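You operate a simulated robot arm through the tools that you are given. There is no shell and no other tool.

You are at the controls of a simulated two-armed robot. One attempt, no reset.

JOB
Take the blue floor light and put it on the top of the drawer case. Close the trunk lid. Take the red frame and put it on the blue book. Take the yellow frame and leave it on the top of the drawer case. Put the stage lamp that says "beam" from the top of the prep bench on the top of the work bench. Put the white uplight that says "E" from the top of the rack case on the grey step in the charging trunk. Pick up the blue sprung clamp with one hand, pass it to the other hand and put it on the top of the packing bench. Do these in any order. Set down upright: blue floor light, stage lamp, white uplight.

Only the result counts: the job must be done as asked and must still hold three seconds after the hand-in. Knocking over, shifting, dropping, spilling or breaking anything else fails it. Lids that push on must go on centred and level and be pressed home; caps that screw on are set level and turned clockwise until they are tight.

ROBOT AND FRAMES
Two 7-joint arms with two-finger parallel grippers on one trunk, on a base that moves. Base frame: it is fixed to the floor where the robot stands at the start and does not move with it; the origin is under the middle of the robot, x ahead of it, y to its left, z up. Lengths are in m, angles in degrees, forces in N, time in s.
The left shoulder is at the start at [0.07, 0.13, 1.187], the right one opposite. With the tool pointing down near the work surface each hand reaches from about 0.2 to 0.52 m from the robot's upright axis, wherever it stands, measured 20 degrees to its own side. Places, roughly: blue book [-1.25, -0.25, 1]; blue floor light [0.5, 0.25, 1]; blue sprung clamp (4x8x10 cm) [1.2, -0.4, 0.9]; grey step in the charging trunk [-2, -2.1, 0.5]; red frame (13x2x18 cm) [-3.4, -0.6, 1]; stage lamp [-3.5, 1, 1]; top of the drawer case [-1.3, -0.4, 0.9]; top of the packing bench [1.3, 3, 0.9]; top of the work bench [0.8, -0.5, 0.9]; trunk lid [-1.1, -2.8, 0.7]; white uplight [-1.25, 0.5, 1]; yellow frame (13x2x18 cm) [-3.6, -0.6, 1]. Payload 1.57 kg a hand.
The TCP of each hand is the grasp point between the finger pads, 0.03 m short of the fingertips. In the tool frame z runs along the fingers and y along their closing line. Largest opening 0.08 m; finger width 0.017, thickness 0.012; the body of the gripper, 0.04 by 0.082 m, starts 0.08 m behind the TCP.
Orientation is that of the tool frame in the base frame, as [roll, pitch, yaw] about the fixed x, y, z axes, in that order (R = Rz(yaw) Ry(pitch) Rx(roll)). With the fingers straight down and closing along the base's y, the tool's x points along the base's -x, its y along +y and its z along -z.

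CONTROLS
- The arms move only by the tool apply_moves. It takes "left_commands", "right_commands" or both (then of equal length, played together; a hand with none holds still); each is a list of rows, each an object of numbers (a shift or turn left out is 0, a gripper value left out holds the last): "ax", "ay", "az": the turn, a rotation vector about the tool's x, y, z in degrees; "x", "y", "z": the shift along the tool's x, y, z in m; "jaw": the closure, from 0 (fully open) to 1 (shut). In form: [{"ax": .., "ay": .., "az": .., "x": .., "y": .., "z": .., "jaw": ..}, ...]. A call has 1 to 20 rows; each row shifts and turns the commanded pose from where the row before left it, along the tool's axes as they then stand. A row lasts 0.2 s, in which the tool goes at most 0.05 m and 8.6 degrees; a call with a longer step from one row to the next is refused whole, and so is a gripper value outside its range. A pose out of reach is approached as far as the arm can. The call stops where the force on the tool passes 40 N (or 10 N more than at its start, if that is more) or the arm is blocked; 0.2 s more then pass. Each finger travels about 0.108 m/s and halts on what it meets, pressing with about 37 N; the grip force reading is that of the motor and also rises with nothing between the fingers. The clock runs only during rows and for 0.2 s after the last one: add rows that do not move to give the fingers time. It gives the time, the measured TCP pose, the force on the tool (base axes), the opening and the grip force at its end, in the units of the frame above (readings bear some noise), with the torque about the TCP (base axes, N m) and any sound that the robot's microphone picked up, and new pictures: "pictures" is both (left out), scene, wrist or none (wrist: the cameras of the hands that moved).
- Cameras (640 x 400 px; columns grow to the right, rows downward): "scene" is now at [0.1269, 0.0079, 1.3934]; the picture's right is [0.13, -0.99, -0.00], its down [-0.77, -0.10, -0.63] and it looks along [0.62, 0.08, -0.78] (base axes); focal length 257 px, centre (320, 200). "left" rides on the left gripper at [0.072, 0.007, -0.122] in its tool frame; the picture's right is [-0.09, 1.00, 0.00], its down [-0.84, -0.08, -0.54] and it looks along [-0.54, -0.05, 0.84] (tool axes); focal length 238 px, centre (320, 200). "right" rides on the right gripper at [0.072, -0.007, -0.122] in its tool frame; the picture's right is [0.09, 1.00, 0.00], its down [-0.84, 0.08, -0.54] and it looks along [-0.54, 0.05, 0.84] (tool axes); focal length 238 px, centre (320, 200). There is no depth. A picture from a camera that has moved, and an enlarged one, comes with that camera's place and axes in the base frame and with its lens.
- move_column(by): slides the trunk up (or, below 0, down) by that many m; the arms and the scene camera ride with it, the base frame stays. It gives what a move gives, with no picture.
- drive_base(legs): drives the robot by 1 to 6 legs, each [ahead, left, turn to the left] in m, m and degrees, along the robot's own axes; the way and the turn of a leg run together, so that a leg with both is an arc; at most 1.5 m and 180 degrees a leg. The arms and the cameras ride along, it lands a little off, and it stops where it bumps. It gives what a move gives, and a new picture of the scene camera.
- aim_head(pan, tilt): turns the head with the scene camera to pan (to the left, within 86 degrees either way) and tilt (down, from -29 to 69), counted from straight ahead of the robot. It gives what a move gives, and a new picture of the scene camera.
- close_up(camera, box): a new picture of the part [left, top, right, bottom] of that camera's present view, enlarged. No time passes.
- hand_in(): hands the job in; it is judged then, once.

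Nothing tells you exact positions but the pictures and the camera data. Unless the task says otherwise, let go and move clear before handing in.

The tools are called after "Emit:" as a command line: name --argument value ..., lists and objects as JSON in quotes. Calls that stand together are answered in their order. apply_moves: Moves the arms, as the interface text tells. Its arguments: {"type":"object","properties":{"left_commands":{"type":"array","items":{"type":"object","properties":{"ax":{"type":"number"},"ay":{"type":"number"},"az":{"type":"number"},"x":{"type":"number"},"y":{"type":"number"},"z":{"type":"number"},"jaw":{"type":"number"}}}},"right_commands":{"type":"array","items":{"type":"object","properties":{"ax":{"type":"number"},"ay":{"type":"number"},"az":{"type":"number"},"x":{"type":"number"},"y":{"type":"number"},"z":{"type":"number"},"jaw":{"type":"number"}}}},"pictures":{"type":"string","enum":["both","scene","wrist","none"]}},"required":[]} The other tools are called the same way: move_column (by) moves the trunk up or down; drive_base (legs) drives the base; aim_head (pan, tilt) turns the head that bears the scene camera; close_up (camera, box) takes an enlarged picture of a part of a camera's view; hand_in () hands the job in.

At the start:

```text
time_s: 0.0
left_tool_pos: [0.3422, 0.1614, 1.1539]
left_tool_rot: [-179.9, 0.0, -179.7]
left_contact_force: [-0.2, -0.2, 0.4]
left_ft_torque: [-0.02, 0.03, -0.01]
left_grip_width: 0.0802
left_gripper_force: 0.1
right_tool_pos: [0.2508, -0.1213, 1.0865]
right_tool_rot: [-179.9, -0.1, -179.9]
right_contact_force: [-0.1, 0.3, -0.1]
right_ft_torque: [0.03, 0.05, -0.01]
right_grip_width: 0.08
right_gripper_force: 0.1
trunk travel left (down, up): [-0.825, 0.115]
robot x, y, heading: [-0.0, 0.002, 0.4]
head pan, tilt (commanded): [7.4, 51.3]
```

scene: 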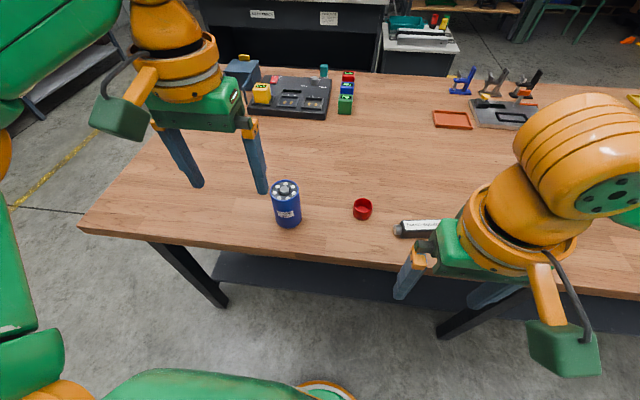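
right: 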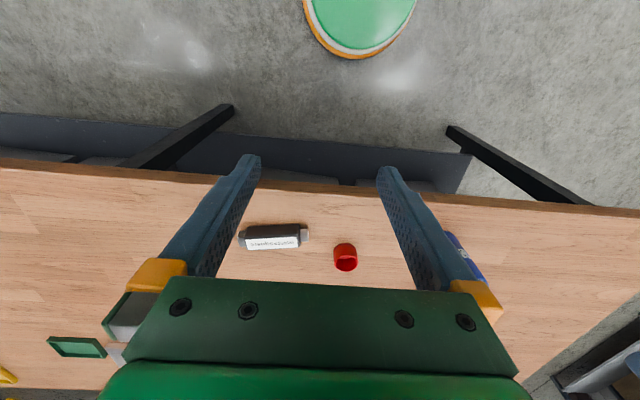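
left: 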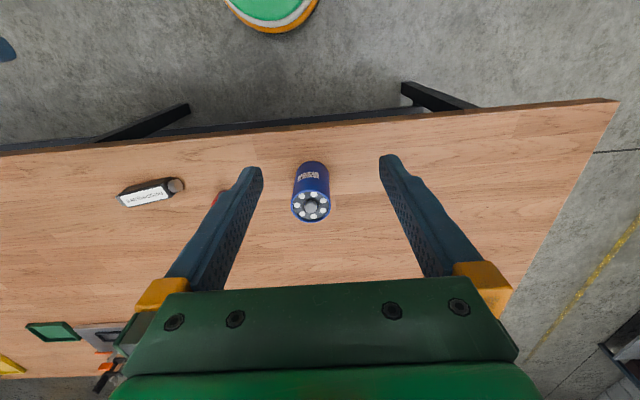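

I see the work bench ahead with a blue cylindrical light standing near x≈0.45, y≈0.12. I'll look around first before moving anything.

Emit:
close_up --camera "scene" --box '[220, 50, 540, 250]'

Emit:
close_up --camera "left" --box '[240, 130, 400, 230]'

Emit:
aim_head --pan 0 --tilt 20

Emit:
aim_head --pan -60 --tilt 25

Emit:
aim_head --pan 60 --tilt 20

```text
2.00 times, centred on (380, 150) of scene
camera zoom: at [0.1269, 0.0079, 1.3934], right [0.13, -0.99, 0.0], down [-0.77, -0.1, -0.63], along [0.62, 0.08, -0.78], focal length 514 px, centre (200, 300)
```

zoom: 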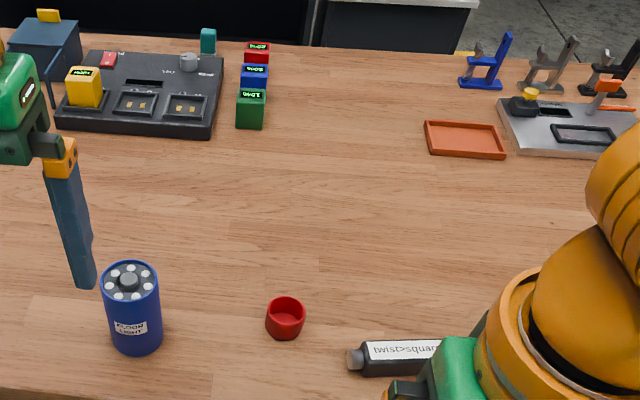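

```text
4.00 times, centred on (320, 180) of left
camera zoom: at [0.2708, 0.1692, 1.276], right [0.09, 1.0, 0.0], down [0.84, -0.07, 0.54], along [0.54, -0.05, -0.84], focal length 953 px, centre (320, 280)
```

zoom: 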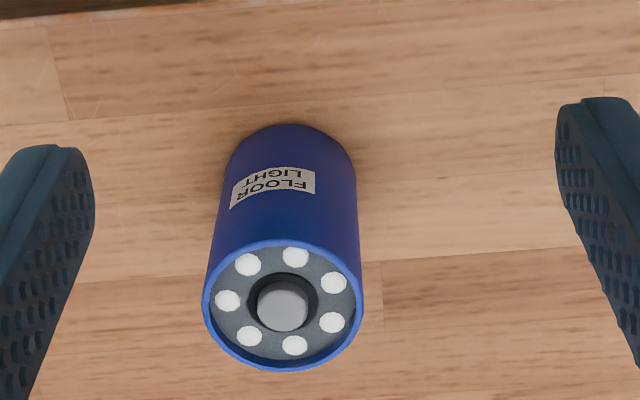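

```text
time_s: 1.0
left_tool_pos: [0.3425, 0.1629, 1.1545]
left_tool_rot: [-179.9, -0.1, -179.8]
left_contact_force: [0.4, -0.3, 0.1]
left_ft_torque: [-0.01, 0.01, 0.02]
left_grip_width: 0.08
left_gripper_force: 0.1
right_tool_pos: [0.251, -0.1216, 1.0864]
right_tool_rot: [180.0, 0.0, -180.0]
right_contact_force: [-0.9, 1.0, 0.0]
right_ft_torque: [0.02, -0.01, -0.02]
right_grip_width: 0.0798
right_gripper_force: 0.0
trunk travel left (down, up): [-0.825, 0.115]
robot x, y, heading: [0.0009, -0.0008, 0.2]
head pan, tilt (commanded): [0.0, 20.0]
camera scene: at [0.1448, -0.0018, 1.4406], right [0.0, -1.0, 0.0], down [-0.34, 0.0, -0.94], along [0.94, 0.0, -0.34], focal length 257 px, centre (320, 200)
```

scene: 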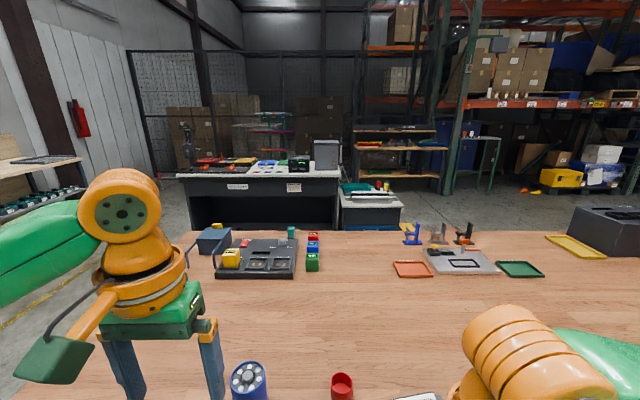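

```text
time_s: 2.3
left_tool_pos: [0.342, 0.1612, 1.1553]
left_tool_rot: [-180.0, -0.1, -179.9]
left_contact_force: [0.8, 0.6, 0.4]
left_ft_torque: [0.01, 0.01, 0.03]
left_grip_width: 0.0802
left_gripper_force: 0.0
right_tool_pos: [0.2501, -0.1214, 1.087]
right_tool_rot: [-180.0, 0.0, -180.0]
right_contact_force: [-1.4, -0.8, 0.1]
right_ft_torque: [0.01, 0.01, 0.0]
right_grip_width: 0.0801
right_gripper_force: 0.1
trunk travel left (down, up): [-0.825, 0.115]
robot x, y, heading: [0.0013, -0.0007, -0.2]
head pan, tilt (commanded): [-60.0, 25.0]
camera scene: at [0.0979, -0.0816, 1.4326], right [-0.87, -0.5, 0.0], down [-0.21, 0.37, -0.91], along [0.45, -0.78, -0.42], focal length 257 px, centre (320, 200)
```

scene: 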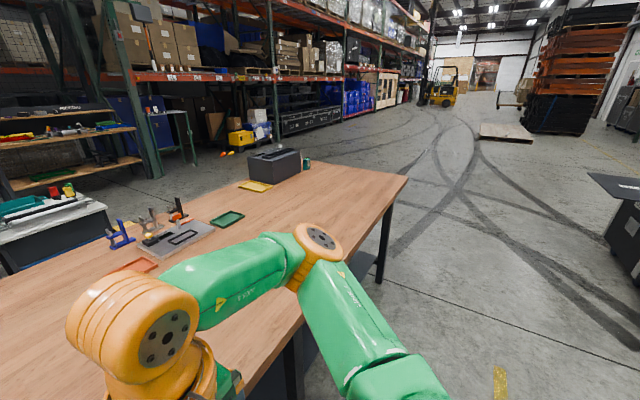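

```text
time_s: 4.3
left_tool_pos: [0.3424, 0.1617, 1.1538]
left_tool_rot: [-179.8, 0.0, -179.9]
left_contact_force: [0.2, 1.3, -0.9]
left_ft_torque: [0.0, 0.01, 0.03]
left_grip_width: 0.0802
left_gripper_force: 0.0
right_tool_pos: [0.2494, -0.1209, 1.0876]
right_tool_rot: [-179.9, -0.1, -180.0]
right_contact_force: [-0.5, 0.4, 0.1]
right_ft_torque: [0.01, -0.01, 0.02]
right_grip_width: 0.0803
right_gripper_force: 0.0
trunk travel left (down, up): [-0.825, 0.115]
robot x, y, heading: [0.0044, 0.001, 0.2]
head pan, tilt (commanded): [60.0, 20.0]
camera scene: at [0.0984, 0.0787, 1.4407], right [0.87, -0.5, 0.0], down [-0.17, -0.3, -0.94], along [0.47, 0.81, -0.34], focal length 257 px, centre (320, 200)
```

scene: 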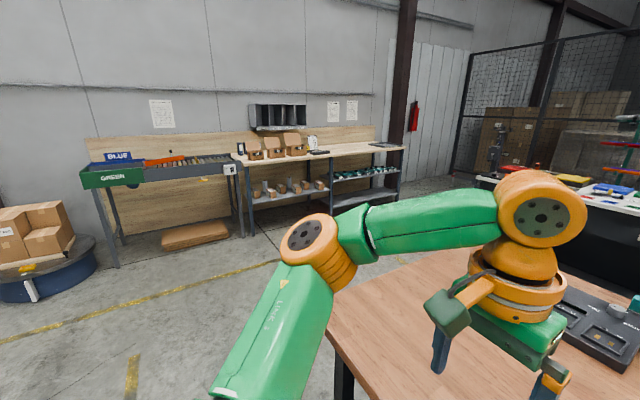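

The bench surface holds the clamps near its far edge, and the floor light is near (0.49, 0.135). I'll move the left hand above the light to measure it better.

Emit:
apply_moves --left_commands '[{"x": -0.037, "y": -0.007, "z": 0.012}, {"x": -0.037, "y": -0.007, "z": 0.012}, {"x": -0.037, "y": -0.007, "z": 0.012}, {"x": -0.037, "y": -0.006, "z": 0.012}, {}]'

Emit:
aim_head --pan 0 --tilt 55

```text
time_s: 5.5
left_tool_pos: [0.4679, 0.1407, 1.1099]
left_tool_rot: [-180.0, 0.0, -179.9]
left_contact_force: [-0.7, -0.1, 0.0]
left_ft_torque: [-0.01, 0.02, 0.01]
left_grip_width: 0.0797
left_gripper_force: 0.1
left hand out of reach, approached as far as the arm can: row 4
right_tool_pos: [0.25, -0.1192, 1.0866]
right_tool_rot: [-179.8, 0.0, -180.0]
right_contact_force: [0.2, 0.6, -0.3]
right_ft_torque: [-0.05, -0.03, -0.02]
right_grip_width: 0.08
right_gripper_force: 0.1
trunk travel left (down, up): [-0.825, 0.115]
robot x, y, heading: [-0.0025, 0.0019, -0.1]
head pan, tilt (commanded): [60.0, 20.0]
camera scene: at [0.0978, 0.0805, 1.4406], right [0.87, -0.5, 0.0], down [-0.17, -0.3, -0.94], along [0.47, 0.81, -0.34], focal length 257 px, centre (320, 200)
camera left: at [0.3966, 0.149, 1.232], right [0.09, 1.0, 0.0], down [0.84, -0.07, 0.54], along [0.54, -0.05, -0.84], focal length 238 px, centre (320, 200)
```

scene: 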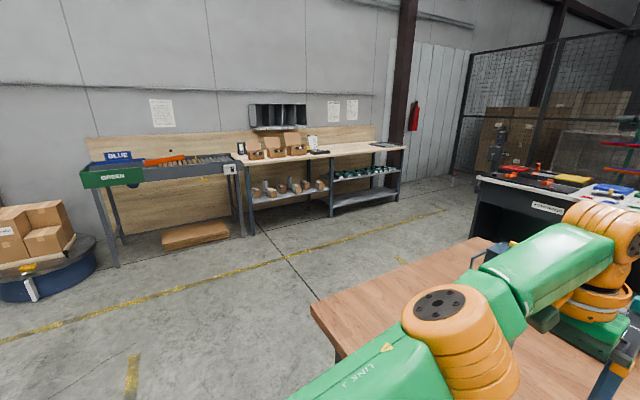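
left: 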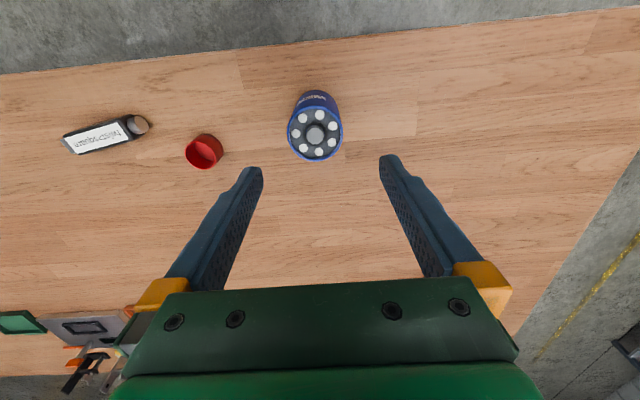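

```text
time_s: 6.8
left_tool_pos: [0.469, 0.1405, 1.109]
left_tool_rot: [-179.8, 0.2, -179.8]
left_contact_force: [0.8, 0.1, -1.0]
left_ft_torque: [0.04, -0.01, -0.01]
left_grip_width: 0.08
left_gripper_force: 0.1
right_tool_pos: [0.2493, -0.1206, 1.0856]
right_tool_rot: [180.0, 0.0, 179.9]
right_contact_force: [0.0, -0.2, -1.3]
right_ft_torque: [0.01, 0.0, 0.01]
right_grip_width: 0.0798
right_gripper_force: 0.0
trunk travel left (down, up): [-0.825, 0.115]
robot x, y, heading: [-0.0016, 0.0008, -0.2]
head pan, tilt (commanded): [0.0, 55.0]
camera scene: at [0.1239, -0.0017, 1.3886], right [0.0, -1.0, 0.0], down [-0.82, 0.0, -0.57], along [0.57, 0.0, -0.82], focal length 257 px, centre (320, 200)
```

scene: 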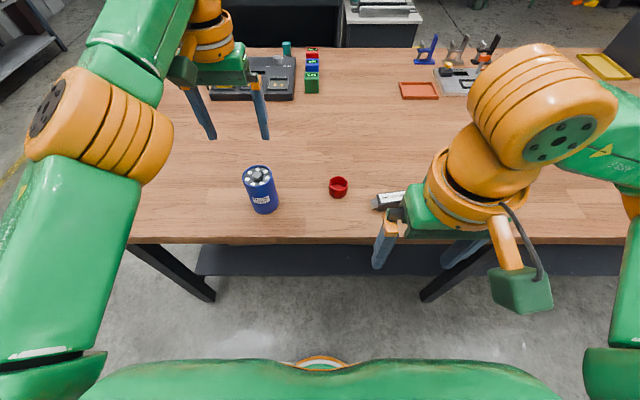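

The knob of the floor light triangulates to about (0.475, 0.136, 0.974) and the table to about z 0.877. I'll come down partway and check the alignment.

Emit:
apply_moves --left_commands '[{"x": 0.015, "y": 0.0, "z": 0.02}, {"z": 0.04}, {}]' --pictures "wrist"

```text
time_s: 7.6
left_tool_pos: [0.4545, 0.1378, 1.0516]
left_tool_rot: [-179.9, 0.1, -179.8]
left_contact_force: [0.4, -0.6, 1.0]
left_ft_torque: [0.03, 0.01, 0.02]
left_grip_width: 0.0801
left_gripper_force: 0.0
right_tool_pos: [0.2506, -0.1208, 1.0857]
right_tool_rot: [180.0, 0.0, 180.0]
right_contact_force: [0.4, 0.1, -0.4]
right_ft_torque: [0.04, 0.01, 0.01]
right_grip_width: 0.08
right_gripper_force: 0.1
trunk travel left (down, up): [-0.825, 0.115]
robot x, y, heading: [-0.0002, 0.0022, 0.1]
head pan, tilt (commanded): [0.0, 55.0]
camera left: at [0.3833, 0.1454, 1.173], right [0.09, 1.0, 0.0], down [0.84, -0.07, 0.54], along [0.54, -0.05, -0.84], focal length 238 px, centre (320, 200)
```

left: 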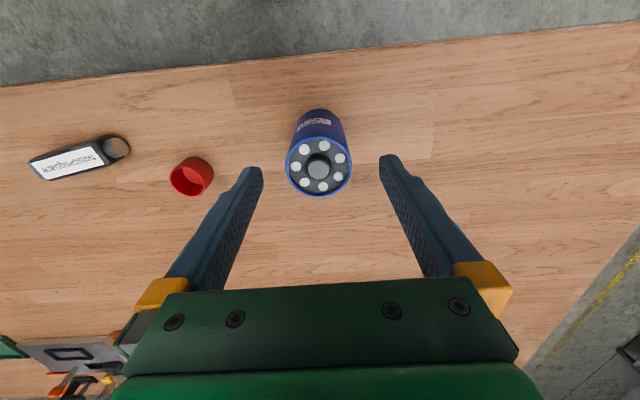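

The light lines up at about (0.473, 0.135). I'll shift over it and descend around it.

Emit:
apply_moves --left_commands '[{"x": -0.0185, "y": -0.003}, {"z": 0.03}, {"z": 0.02}, {}]' --pictures "wrist"

```text
time_s: 8.6
left_tool_pos: [0.475, 0.1359, 1.0011]
left_tool_rot: [-179.9, -0.1, -179.7]
left_contact_force: [0.4, 0.6, 0.4]
left_ft_torque: [0.01, -0.01, 0.02]
left_grip_width: 0.0802
left_gripper_force: 0.1
right_tool_pos: [0.2522, -0.1205, 1.0865]
right_tool_rot: [180.0, -0.1, 180.0]
right_contact_force: [0.2, 0.4, 0.2]
right_ft_torque: [0.01, -0.01, -0.02]
right_grip_width: 0.08
right_gripper_force: 0.0
trunk travel left (down, up): [-0.825, 0.115]
robot x, y, heading: [0.0018, -0.0003, -0.2]
head pan, tilt (commanded): [0.0, 55.0]
camera left: at [0.403, 0.1439, 1.1227], right [0.09, 1.0, 0.0], down [0.84, -0.07, 0.54], along [0.54, -0.05, -0.84], focal length 238 px, centre (320, 200)
```

left: 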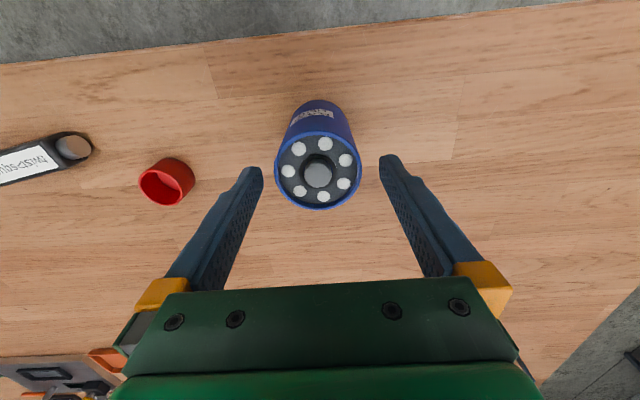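

Aligned between the fingers. Descending and gripping.

Emit:
apply_moves --left_commands '[{"z": 0.02}, {"z": 0.02}, {"z": 0.02}, {"z": 0.01}, {"jaw": 1}, {"jaw": 1}, {"jaw": 1}, {}]' --pictures "wrist"

```text
time_s: 10.4
left_tool_pos: [0.4751, 0.1345, 0.9316]
left_tool_rot: [-179.8, 0.0, -179.7]
left_contact_force: [0.1, 0.1, 0.4]
left_ft_torque: [0.11, -0.03, 0.0]
left_grip_width: 0.063
left_gripper_force: 37.5
right_tool_pos: [0.2504, -0.1206, 1.0861]
right_tool_rot: [180.0, 0.1, 180.0]
right_contact_force: [-0.1, -0.7, 0.0]
right_ft_torque: [0.0, 0.0, -0.01]
right_grip_width: 0.08
right_gripper_force: 0.1
trunk travel left (down, up): [-0.825, 0.115]
robot x, y, heading: [-0.0023, -0.0002, 0.0]
head pan, tilt (commanded): [0.0, 55.0]
camera left: at [0.4033, 0.1421, 1.0532], right [0.09, 1.0, 0.0], down [0.84, -0.07, 0.54], along [0.54, -0.05, -0.84], focal length 238 px, centre (320, 200)
```

left: 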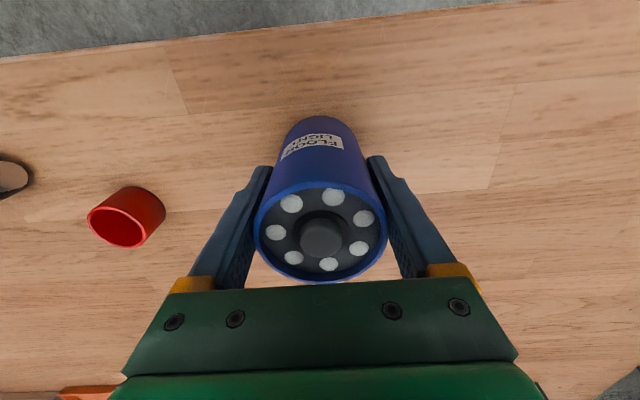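

Gripped at 63 mm. Lifting and drawing it back toward the body.

Emit:
apply_moves --left_commands '[{"z": -0.02}, {"z": -0.04}, {"z": -0.04}, {"z": -0.04}, {"z": -0.03, "x": 0.02}, {"x": 0.04}, {"x": 0.04}, {"x": 0.04}, {"x": 0.03}, {}]'

```text
time_s: 12.6
left_tool_pos: [0.3024, 0.1332, 1.1014]
left_tool_rot: [-179.8, -0.1, -179.8]
left_contact_force: [1.0, 0.1, -0.3]
left_ft_torque: [-0.03, 0.01, 0.0]
left_grip_width: 0.0
left_gripper_force: 21.3
right_tool_pos: [0.2499, -0.1218, 1.0864]
right_tool_rot: [180.0, 0.1, -180.0]
right_contact_force: [-0.3, -0.5, -0.1]
right_ft_torque: [0.0, 0.0, 0.02]
right_grip_width: 0.08
right_gripper_force: 0.0
trunk travel left (down, up): [-0.825, 0.115]
robot x, y, heading: [-0.0039, 0.0058, -0.2]
head pan, tilt (commanded): [0.0, 55.0]
camera scene: at [0.1243, -0.0021, 1.3885], right [0.0, -1.0, 0.0], down [-0.82, 0.0, -0.57], along [0.57, 0.0, -0.82], focal length 257 px, centre (320, 200)
camera left: at [0.2311, 0.1408, 1.2227], right [0.09, 1.0, 0.0], down [0.84, -0.07, 0.54], along [0.54, -0.05, -0.84], focal length 238 px, centre (320, 200)
```

scene: 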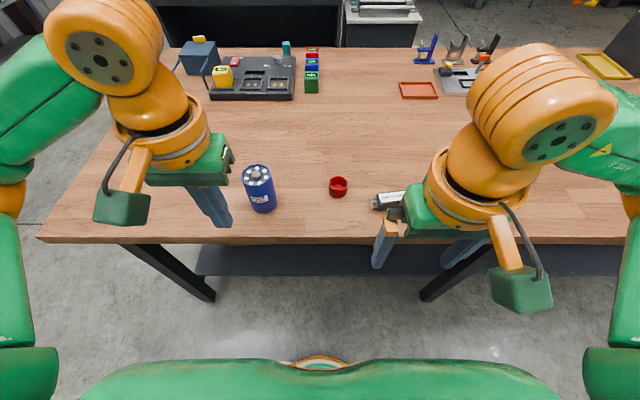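
left: 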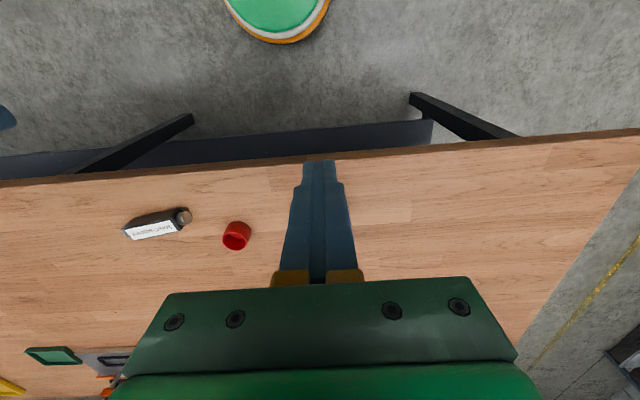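

The light slipped out of the fingers and is still standing in place. I'll look closely at it before trying again.

Emit:
close_up --camera "scene" --box '[220, 140, 300, 230]'

Emit:
apply_moves --left_commands '[{"jaw": 0, "z": 0.01, "x": -0.03}, {"x": -0.03}, {"x": -0.03}, {"z": 0.03, "x": -0.03}, {"x": -0.03}, {}]'

Emit:
close_up --camera "left" --box '[240, 80, 400, 230]'

```text
4.44 times, centred on (260, 185) of scene
camera zoom: at [0.1243, -0.0021, 1.3885], right [0.0, -1.0, 0.0], down [-0.82, 0.0, -0.57], along [0.57, 0.0, -0.82], focal length 1143 px, centre (587, 267)
```

zoom: 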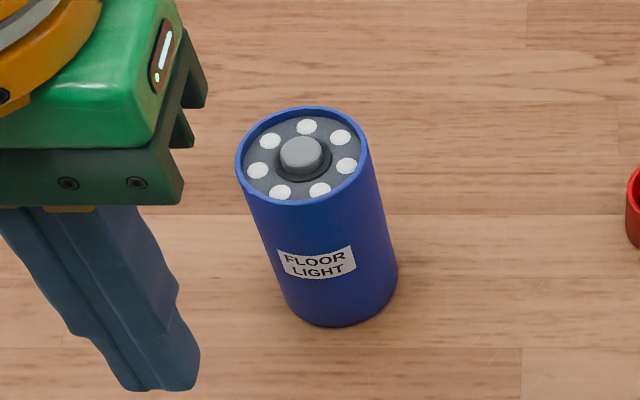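

```text
time_s: 14.0
left_tool_pos: [0.4543, 0.1339, 1.0596]
left_tool_rot: [-179.8, 0.0, -180.0]
left_contact_force: [-0.1, -0.1, 0.1]
left_ft_torque: [0.0, -0.01, 0.01]
left_grip_width: 0.0799
left_gripper_force: 0.0
right_tool_pos: [0.2496, -0.1214, 1.0875]
right_tool_rot: [180.0, 0.0, -180.0]
right_contact_force: [-0.4, -0.1, -0.4]
right_ft_torque: [0.03, -0.02, -0.01]
right_grip_width: 0.0799
right_gripper_force: 0.0
trunk travel left (down, up): [-0.825, 0.115]
robot x, y, heading: [0.0, -0.0016, -0.2]
head pan, tilt (commanded): [0.0, 55.0]
camera scene: at [0.1231, -0.0019, 1.3886], right [0.0, -1.0, 0.0], down [-0.82, 0.0, -0.57], along [0.57, 0.0, -0.82], focal length 257 px, centre (320, 200)
camera left: at [0.3824, 0.1415, 1.1816], right [0.09, 1.0, 0.0], down [0.84, -0.08, 0.54], along [0.54, -0.05, -0.84], focal length 238 px, centre (320, 200)
```

scene: 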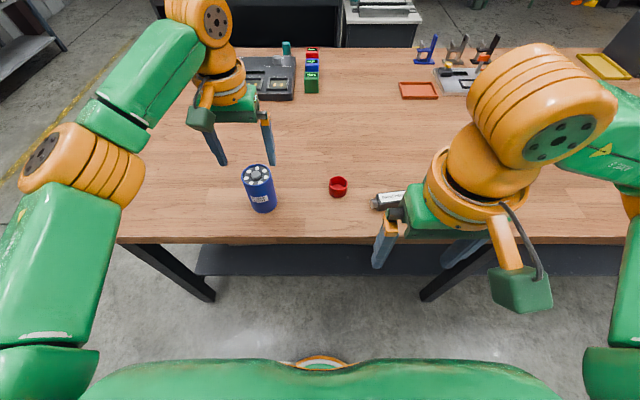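
left: 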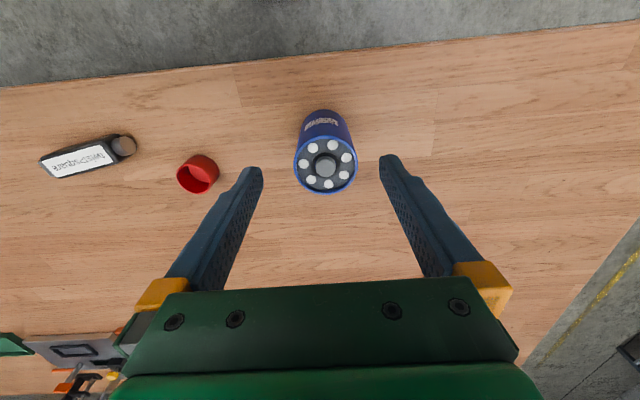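

```text
2.67 times, centred on (320, 155) of left
camera zoom: at [0.3824, 0.1415, 1.1816], right [0.09, 1.0, 0.0], down [0.84, -0.08, 0.54], along [0.54, -0.05, -0.84], focal length 636 px, centre (320, 320)
```

zoom: 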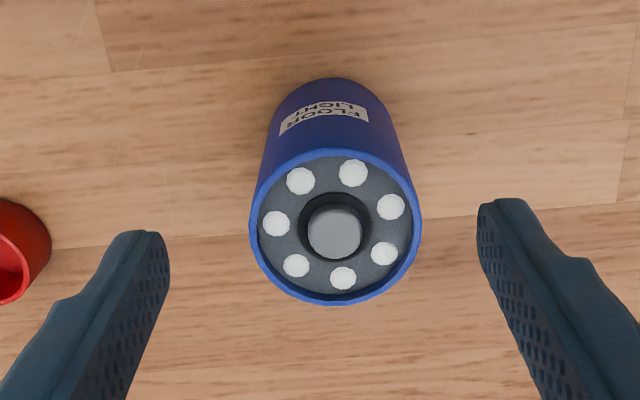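

The light is a smooth cylinder about 61 mm across, now at about (0.4785, 0.138). I'll regrip deeper and lift slowly while watching the force.

Emit:
apply_moves --left_commands '[{"x": -0.0235, "y": 0.003, "z": 0.0}, {"z": 0.04}, {"z": 0.03}, {"z": 0.03}, {"z": 0.03}, {"z": 0.005}, {}]' --pictures "wrist"

```text
time_s: 15.6
left_tool_pos: [0.4779, 0.1388, 0.9249]
left_tool_rot: [-179.9, 0.1, -179.7]
left_contact_force: [-0.5, 0.0, -0.1]
left_ft_torque: [0.0, -0.02, 0.02]
left_grip_width: 0.08
left_gripper_force: 0.1
right_tool_pos: [0.2487, -0.1208, 1.0861]
right_tool_rot: [179.9, -0.1, 180.0]
right_contact_force: [-0.1, -0.2, -0.1]
right_ft_torque: [-0.01, 0.02, 0.01]
right_grip_width: 0.0799
right_gripper_force: 0.0
trunk travel left (down, up): [-0.825, 0.115]
robot x, y, heading: [-0.0011, 0.0038, -0.2]
head pan, tilt (commanded): [0.0, 55.0]
camera left: at [0.4064, 0.1451, 1.0478], right [0.09, 1.0, 0.0], down [0.84, -0.07, 0.54], along [0.54, -0.05, -0.84], focal length 238 px, centre (320, 200)
```

left: 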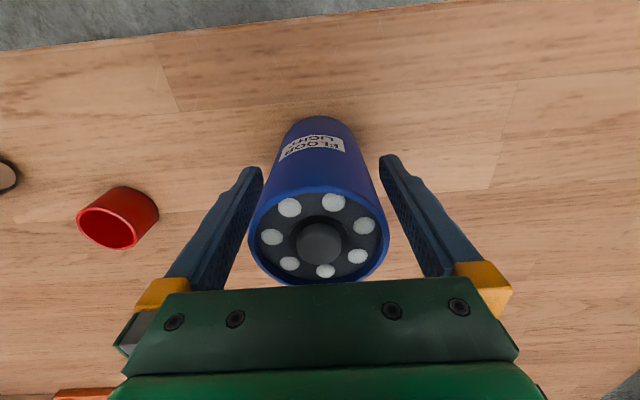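

Gripping and lifting a small amount slowly to read the load.

Emit:
apply_moves --left_commands '[{"jaw": 1}, {"jaw": 1}, {"jaw": 1}, {"z": -0.003}, {"z": -0.004}, {"z": -0.004}, {"z": -0.004}, {}]' --pictures "wrist"

```text
time_s: 17.4
left_tool_pos: [0.4779, 0.1383, 0.9401]
left_tool_rot: [-179.9, -0.1, -179.7]
left_contact_force: [0.1, -0.2, -5.2]
left_ft_torque: [-0.01, -0.02, 0.0]
left_grip_width: 0.0629
left_gripper_force: 37.3
right_tool_pos: [0.2515, -0.1203, 1.0857]
right_tool_rot: [179.9, -0.1, -180.0]
right_contact_force: [0.8, 0.3, -0.8]
right_ft_torque: [0.0, -0.02, 0.05]
right_grip_width: 0.0801
right_gripper_force: 0.0
trunk travel left (down, up): [-0.825, 0.115]
robot x, y, heading: [0.0012, -0.001, 0.0]
head pan, tilt (commanded): [0.0, 55.0]
camera left: at [0.407, 0.1452, 1.0625], right [0.09, 1.0, 0.0], down [0.84, -0.07, 0.54], along [0.54, -0.05, -0.84], focal length 238 px, centre (320, 200)
```

left: 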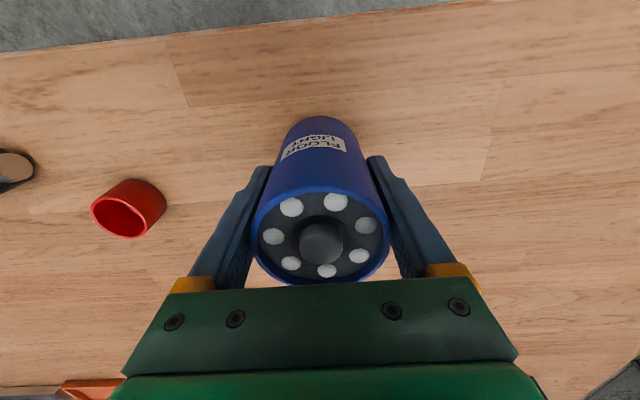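

It lifts with about 5 N load and no slip. Continuing up gently.

Emit:
apply_moves --left_commands '[{"z": -0.005}, {"z": -0.007}, {"z": -0.009}, {"z": -0.01}, {"z": -0.01}, {"z": -0.01}, {"z": -0.01}, {"z": -0.01}, {"z": -0.008}, {"z": -0.005}, {}]' --pictures "wrist"

```text
time_s: 19.8
left_tool_pos: [0.4779, 0.1377, 1.0239]
left_tool_rot: [-179.9, -0.1, -179.8]
left_contact_force: [-0.1, 0.3, -6.0]
left_ft_torque: [0.02, 0.02, -0.04]
left_grip_width: 0.063
left_gripper_force: 37.1
right_tool_pos: [0.2521, -0.1204, 1.0865]
right_tool_rot: [-179.9, -0.1, -180.0]
right_contact_force: [0.0, -0.1, -0.9]
right_ft_torque: [0.01, 0.02, -0.04]
right_grip_width: 0.0801
right_gripper_force: 0.0
trunk travel left (down, up): [-0.825, 0.115]
robot x, y, heading: [0.0007, 0.0028, -0.1]
head pan, tilt (commanded): [0.0, 55.0]
camera left: at [0.4069, 0.1457, 1.1462], right [0.09, 1.0, 0.0], down [0.84, -0.07, 0.54], along [0.54, -0.05, -0.84], focal length 238 px, centre (320, 200)
```

left: 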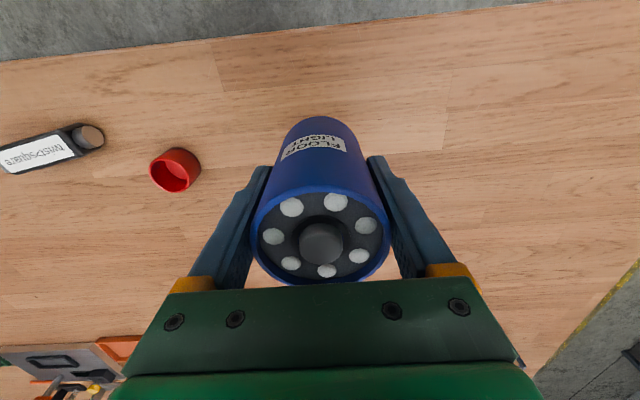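

Held firmly at about 0.55 kg. I'll raise it a bit more and draw it in gently.

Emit:
apply_moves --left_commands '[{"z": -0.006}, {"z": -0.012}, {"z": -0.012, "x": 0.005}, {"z": -0.012, "x": 0.01}, {"z": -0.012, "x": 0.015}, {"z": -0.01, "x": 0.02}, {"z": -0.006, "x": 0.02}, {"x": 0.02}, {"x": 0.02}, {"x": 0.02}, {"x": 0.015}, {"x": 0.01}, {"x": 0.005}, {}]'

```text
time_s: 22.8
left_tool_pos: [0.3191, 0.1376, 1.095]
left_tool_rot: [-179.9, -0.1, -179.8]
left_contact_force: [-0.3, -0.2, -5.3]
left_ft_torque: [0.01, 0.0, 0.05]
left_grip_width: 0.0627
left_gripper_force: 37.2
right_tool_pos: [0.25, -0.1198, 1.0854]
right_tool_rot: [-180.0, -0.1, -180.0]
right_contact_force: [-0.1, 0.1, 0.2]
right_ft_torque: [0.01, 0.0, 0.02]
right_grip_width: 0.0802
right_gripper_force: 0.1
trunk travel left (down, up): [-0.825, 0.115]
robot x, y, heading: [-0.0029, 0.0001, 0.2]
head pan, tilt (commanded): [0.0, 55.0]
camera scene: at [0.125, -0.0015, 1.3884], right [0.0, -1.0, 0.0], down [-0.82, 0.0, -0.57], along [0.57, 0.0, -0.82], focal length 257 px, centre (320, 200)
camera left: at [0.2467, 0.1455, 1.2172], right [0.09, 1.0, 0.0], down [0.84, -0.07, 0.54], along [0.54, -0.05, -0.84], focal length 238 px, centre (320, 200)
```

scene: 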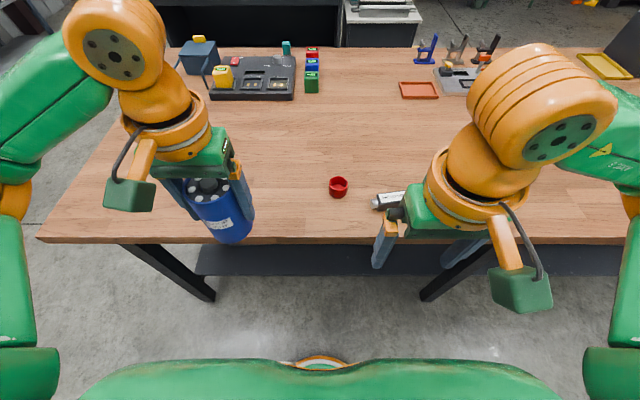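
left: 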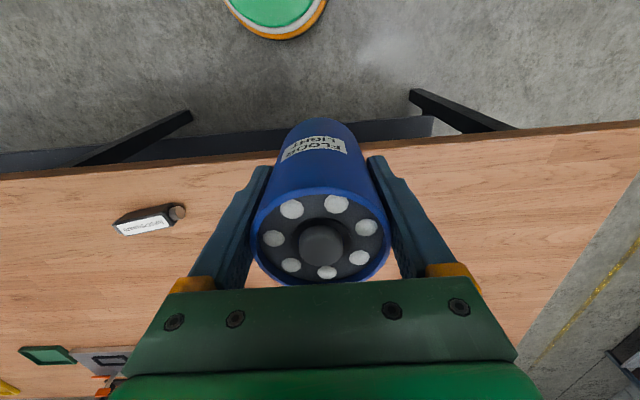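

The light is held near the body. I'll back away from the bench slowly and check the grip.

Emit:
drive_base --legs '[[-0.2, 0, 0]]'

Emit:
close_up --camera "left" --box '[160, 80, 480, 300]'

```text
time_s: 24.4
left_tool_pos: [0.1242, 0.1383, 1.0948]
left_tool_rot: [-179.9, -0.3, -179.7]
left_contact_force: [-0.3, -0.4, -5.2]
left_ft_torque: [0.0, 0.04, 0.03]
left_grip_width: 0.063
left_gripper_force: 37.4
right_tool_pos: [0.057, -0.1209, 1.0862]
right_tool_rot: [-180.0, -0.1, 180.0]
right_contact_force: [0.6, -0.1, -0.2]
right_ft_torque: [0.0, 0.05, 0.02]
right_grip_width: 0.0799
right_gripper_force: 0.1
trunk travel left (down, up): [-0.825, 0.115]
robot x, y, heading: [-0.1997, 0.0014, 0.2]
head pan, tilt (commanded): [0.0, 55.0]
camera scene: at [-0.0685, -0.0015, 1.388], right [0.0, -1.0, 0.0], down [-0.82, 0.0, -0.57], along [0.57, 0.0, -0.82], focal length 257 px, centre (320, 200)
```

scene: 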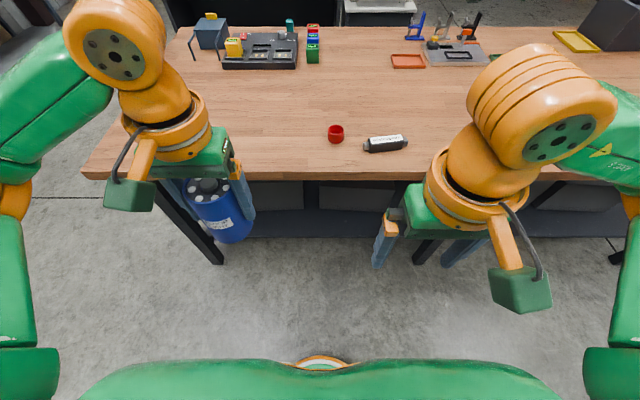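

```text
1.82 times, centred on (320, 190) of left
camera zoom: at [0.0527, 0.1455, 1.2164], right [0.09, 1.0, 0.0], down [0.84, -0.07, 0.54], along [0.54, -0.05, -0.84], focal length 433 px, centre (320, 218)
```

zoom: 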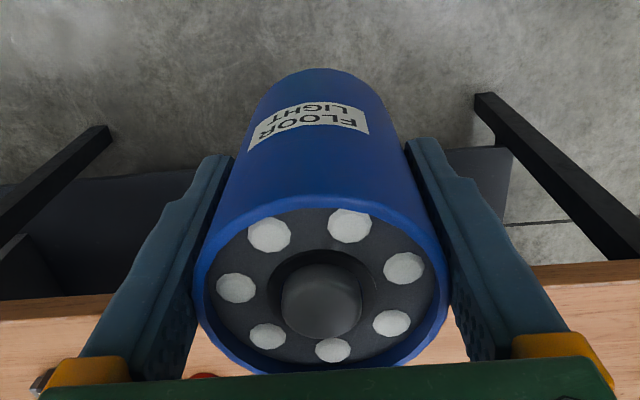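

Driving is gentle on the grip. Now I'll turn left in two stages with the head raised to see what's behind.

Emit:
aim_head --pan 0 --tilt 22

Emit:
drive_base --legs '[[0, 0, 100]]'

Emit:
drive_base --legs '[[0, 0, 79.8]]'

```text
time_s: 25.3
left_tool_pos: [0.1198, 0.1379, 1.095]
left_tool_rot: [-179.8, 0.0, -179.8]
left_contact_force: [0.7, 0.8, -6.0]
left_ft_torque: [-0.03, 0.04, 0.01]
left_grip_width: 0.063
left_gripper_force: 37.5
right_tool_pos: [0.0536, -0.12, 1.0862]
right_tool_rot: [180.0, 0.2, -180.0]
right_contact_force: [-0.1, -0.4, 0.0]
right_ft_torque: [-0.02, 0.01, 0.0]
right_grip_width: 0.0799
right_gripper_force: 0.2
trunk travel left (down, up): [-0.825, 0.115]
robot x, y, heading: [-0.1969, -0.0021, -0.2]
head pan, tilt (commanded): [0.0, 22.0]
camera scene: at [-0.0523, -0.0014, 1.4373], right [0.0, -1.0, 0.0], down [-0.38, 0.0, -0.93], along [0.93, 0.0, -0.38], focal length 257 px, centre (320, 200)
```

scene: 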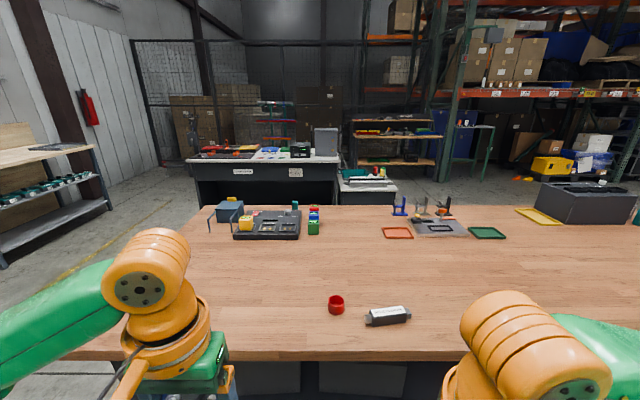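

```text
time_s: 29.9
left_tool_pos: [-0.3852, 0.2933, 1.0955]
left_tool_rot: [-179.9, -0.1, -80.5]
left_contact_force: [0.7, -0.1, -4.8]
left_ft_torque: [-0.03, 0.01, 0.0]
left_grip_width: 0.0627
left_gripper_force: 37.2
right_tool_pos: [-0.1189, 0.268, 1.0854]
right_tool_rot: [180.0, -0.1, -80.7]
right_contact_force: [-0.2, -0.1, 0.1]
right_ft_torque: [0.0, 0.0, -0.04]
right_grip_width: 0.0802
right_gripper_force: 0.1
trunk travel left (down, up): [-0.825, 0.115]
robot x, y, heading: [-0.1957, -0.0018, 99.6]
head pan, tilt (commanded): [0.0, 22.0]
camera scene: at [-0.2195, 0.1403, 1.4373], right [0.99, 0.16, 0.0], down [0.06, -0.37, -0.93], along [-0.15, 0.91, -0.38], focal length 257 px, centre (320, 200)
```

scene: 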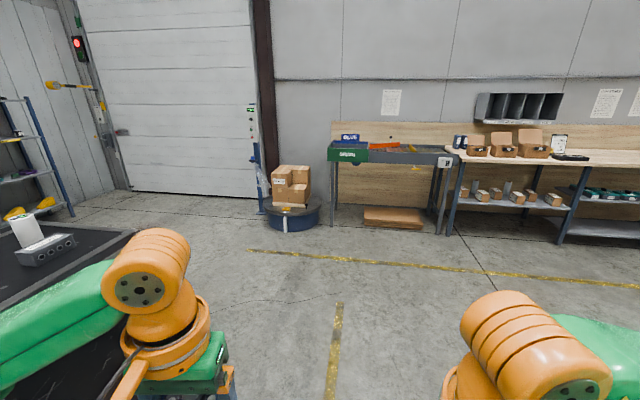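

```text
time_s: 33.7
left_tool_pos: [-0.518, -0.1319, 1.0947]
left_tool_rot: [-179.9, -0.1, -0.8]
left_contact_force: [0.1, 0.2, -5.7]
left_ft_torque: [-0.02, -0.06, 0.01]
left_grip_width: 0.0625
left_gripper_force: 37.0
right_tool_pos: [-0.4475, 0.1249, 1.0856]
right_tool_rot: [179.9, -0.1, -0.9]
right_contact_force: [0.2, 0.9, -0.3]
right_ft_torque: [-0.01, 0.01, -0.02]
right_grip_width: 0.08
right_gripper_force: 0.1
trunk travel left (down, up): [-0.825, 0.115]
robot x, y, heading: [-0.2006, 0.0009, 179.1]
head pan, tilt (commanded): [0.0, 22.0]
camera scene: at [-0.3402, 0.0002, 1.4373], right [0.02, 1.0, 0.0], down [0.38, -0.01, -0.93], along [-0.93, 0.01, -0.38], focal length 257 px, centre (320, 200)
```

scene: 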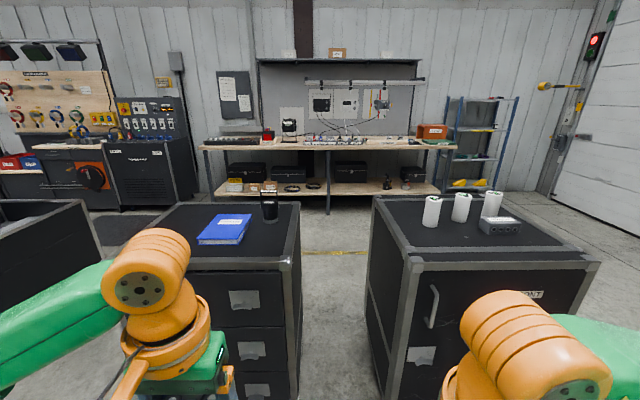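

The drawer case (blue book and a black item on it) is ahead-left, and the rack case with three white uplights is ahead-right. Let me zoom in on both.

Emit:
close_up --camera "scene" --box '[150, 170, 330, 290]'

Emit:
close_up --camera "scene" --box '[370, 170, 600, 290]'

Emit:
close_up --camera "scene" --box '[0, 80, 460, 220]'

Emit:
aim_head --pan 60 --tilt 25

```text
3.33 times, centred on (240, 230) of scene
camera zoom: at [-0.3402, 0.0002, 1.4373], right [0.02, 1.0, 0.0], down [0.38, -0.01, -0.93], along [-0.93, 0.01, -0.38], focal length 857 px, centre (587, 100)
```

zoom: 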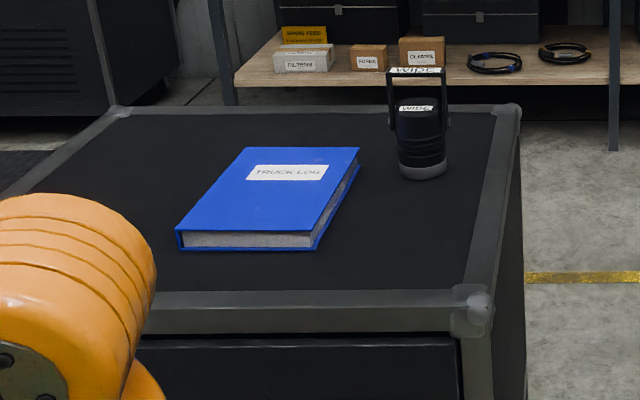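

```text
2.78 times, centred on (485, 230) of scene
camera zoom: at [-0.3402, 0.0002, 1.4373], right [0.02, 1.0, 0.0], down [0.38, -0.01, -0.93], along [-0.93, 0.01, -0.38], focal length 716 px, centre (-139, 116)
```

zoom: 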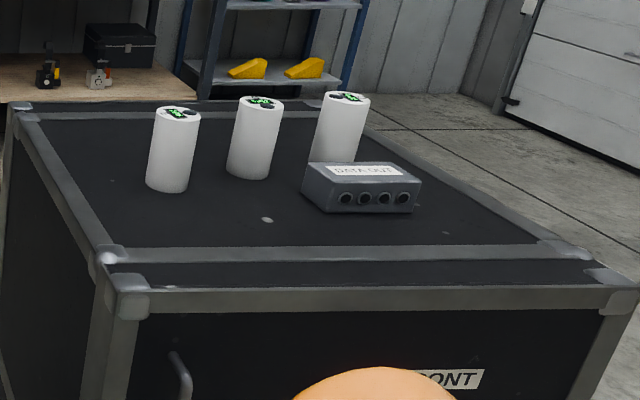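

```text
1.39 times, centred on (230, 150) of scene
camera zoom: at [-0.3402, 0.0002, 1.4373], right [0.02, 1.0, 0.0], down [0.38, -0.01, -0.93], along [-0.93, 0.01, -0.38], focal length 358 px, centre (445, 270)
```

zoom: 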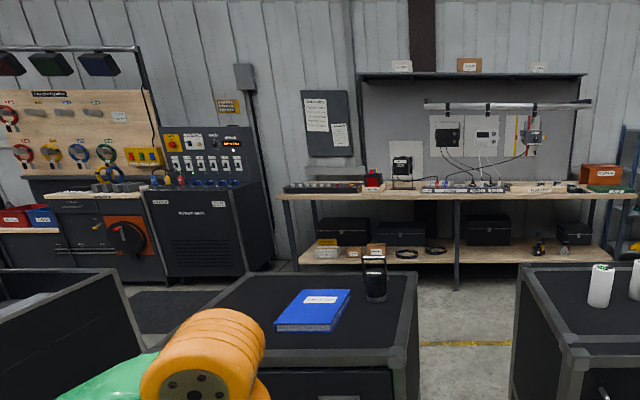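

```text
time_s: 35.0
left_tool_pos: [-0.5176, -0.1337, 1.0953]
left_tool_rot: [-179.9, -0.1, -0.9]
left_contact_force: [0.1, -0.3, -5.4]
left_ft_torque: [0.0, -0.04, 0.01]
left_grip_width: 0.0625
left_gripper_force: 36.9
right_tool_pos: [-0.4465, 0.1246, 1.0872]
right_tool_rot: [-179.9, -0.1, -0.9]
right_contact_force: [-1.0, 0.0, -0.8]
right_ft_torque: [-0.03, 0.0, -0.02]
right_grip_width: 0.0799
right_gripper_force: 0.0
trunk travel left (down, up): [-0.825, 0.115]
robot x, y, heading: [-0.1961, -0.0015, 179.0]
head pan, tilt (commanded): [60.0, 25.0]
camera scene: at [-0.2948, -0.0806, 1.4325], right [-0.86, 0.51, 0.0], down [0.22, 0.36, -0.91], along [-0.47, -0.78, -0.42], focal length 257 px, centre (320, 200)
```

scene: 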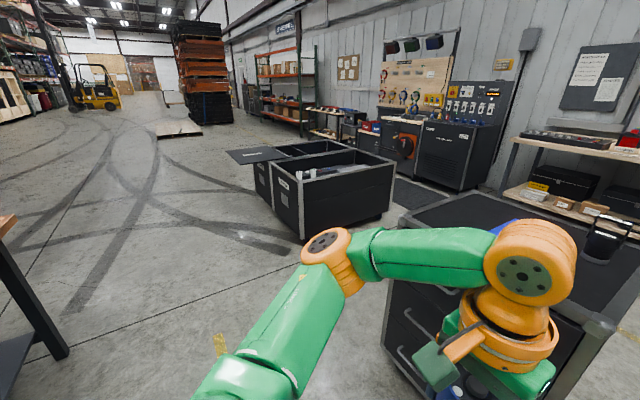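

The drawer case top spans roughly x −1.10…−1.62, y −0.11…−0.74, with the book around (-1.32,-0.39) and a "WIDE" lamp at (-1.38,-0.21). I'll put the floor light on the front-right corner area near (-1.19,-0.20); driving closer first.

Emit:
aim_head --pan 0 --tilt 40

Emit:
drive_base --legs '[[0.4, 0.07, 0.8]]'

```text
time_s: 36.3
left_tool_pos: [-0.5185, -0.1328, 1.0953]
left_tool_rot: [-180.0, 0.0, -0.8]
left_contact_force: [0.5, 1.0, -5.4]
left_ft_torque: [-0.03, -0.04, -0.03]
left_grip_width: 0.0626
left_gripper_force: 37.2
right_tool_pos: [-0.4474, 0.1246, 1.0869]
right_tool_rot: [179.9, -0.1, -0.8]
right_contact_force: [0.1, 0.8, 0.9]
right_ft_torque: [0.01, -0.02, 0.04]
right_grip_width: 0.0799
right_gripper_force: 0.0
trunk travel left (down, up): [-0.825, 0.115]
robot x, y, heading: [-0.1946, -0.0018, 179.4]
head pan, tilt (commanded): [0.0, 40.0]
camera scene: at [-0.3323, -0.0004, 1.4091], right [0.02, 1.0, 0.0], down [0.64, -0.01, -0.77], along [-0.77, 0.01, -0.64], focal length 257 px, centre (320, 200)
```

scene: 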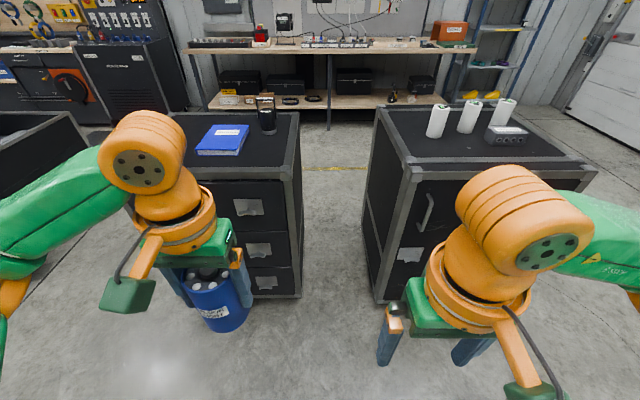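

```text
time_s: 38.9
left_tool_pos: [-0.9143, -0.2026, 1.0956]
left_tool_rot: [-179.9, 0.0, 0.0]
left_contact_force: [1.0, 0.8, -4.7]
left_ft_torque: [-0.01, -0.01, -0.03]
left_grip_width: 0.0628
left_gripper_force: 36.6
right_tool_pos: [-0.8465, 0.0556, 1.0872]
right_tool_rot: [180.0, 0.1, -0.2]
right_contact_force: [0.6, 0.5, 0.6]
right_ft_torque: [0.0, 0.02, -0.04]
right_grip_width: 0.0797
right_gripper_force: 0.1
trunk travel left (down, up): [-0.825, 0.115]
robot x, y, heading: [-0.5986, -0.065, 179.8]
head pan, tilt (commanded): [0.0, 40.0]
camera scene: at [-0.7299, -0.0674, 1.4094], right [0.0, 1.0, 0.0], down [0.64, 0.0, -0.77], along [-0.77, 0.0, -0.64], focal length 257 px, centre (320, 200)
```

scene: 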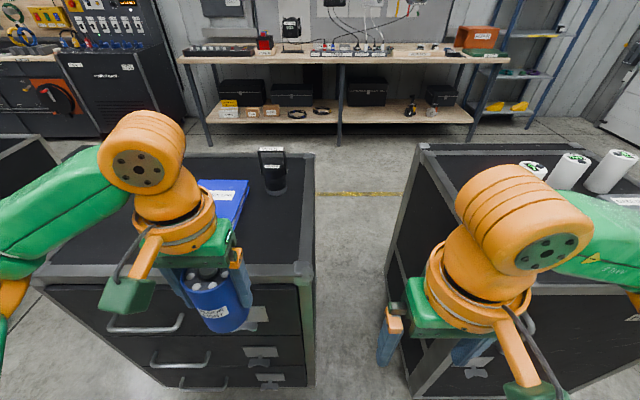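

I'll zoom in on the case corner from here to fix the top's height and edges.

Emit:
close_up --camera "scene" --box '[180, 130, 340, 300]'

Emit:
close_up --camera "left" --box '[0, 0, 640, 400]'

Emit:
close_up --camera "right" --box '[0, 0, 640, 400]'

```text
2.35 times, centred on (260, 215) of scene
camera zoom: at [-0.7299, -0.0674, 1.4094], right [0.0, 1.0, 0.0], down [0.64, 0.0, -0.77], along [-0.77, 0.0, -0.64], focal length 605 px, centre (461, 165)
```

zoom: 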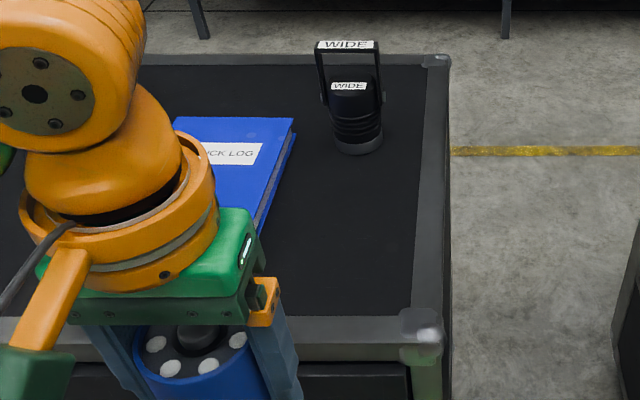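

```text
1.00 times, centred on (320, 200) of left (not enlarged: the box is as wide or as high as the picture)
camera zoom: at [-0.8423, -0.2089, 1.2177], right [-0.09, -1.0, 0.0], down [-0.84, 0.08, 0.54], along [-0.54, 0.05, -0.84], focal length 238 px, centre (320, 200)
```

zoom: 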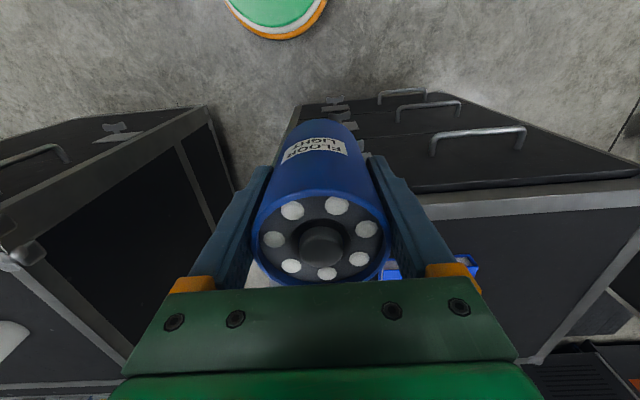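

```text
1.00 times, centred on (320, 200) of right (not enlarged: the box is as wide or as high as the picture)
camera zoom: at [-0.7738, 0.0615, 1.2089], right [0.09, -1.0, 0.0], down [-0.84, -0.07, 0.54], along [-0.54, -0.05, -0.84], focal length 238 px, centre (320, 200)
```

zoom: 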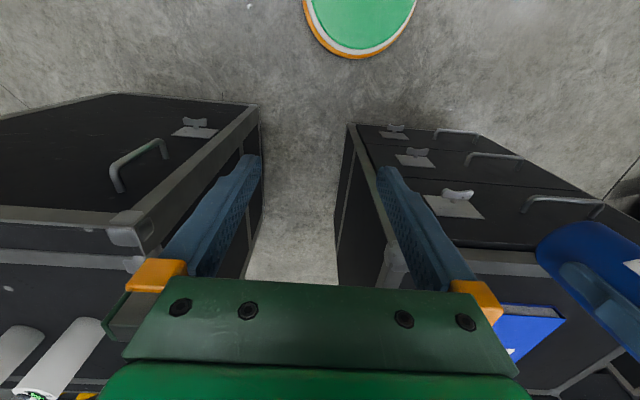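

The top panel is near z≈0.9 with front edge x≈-1.055, right inner edge y≈-0.118 and book's right edge y≈-0.295. Driving 0.15 m closer.

Emit:
drive_base --legs '[[0.15, 0, 0]]'

```text
time_s: 40.2
left_tool_pos: [-1.0594, -0.2039, 1.0969]
left_tool_rot: [-179.9, 0.2, 0.1]
left_contact_force: [0.7, 0.4, -5.4]
left_ft_torque: [0.01, 0.02, 0.02]
left_grip_width: 0.0627
left_gripper_force: 36.6
right_tool_pos: [-0.9922, 0.0551, 1.0872]
right_tool_rot: [180.0, 0.0, -0.2]
right_contact_force: [0.6, -0.6, 0.1]
right_ft_torque: [-0.02, 0.03, -0.01]
right_grip_width: 0.0802
right_gripper_force: 0.1
trunk travel left (down, up): [-0.825, 0.115]
robot x, y, heading: [-0.7421, -0.0652, 179.9]
head pan, tilt (commanded): [0.0, 40.0]
camera scene: at [-0.8753, -0.0678, 1.4095], right [0.0, 1.0, 0.0], down [0.64, 0.0, -0.77], along [-0.77, 0.0, -0.64], focal length 257 px, centre (320, 200)
```

scene: 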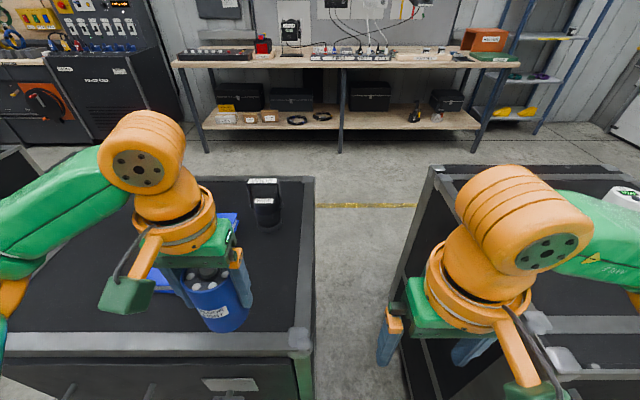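

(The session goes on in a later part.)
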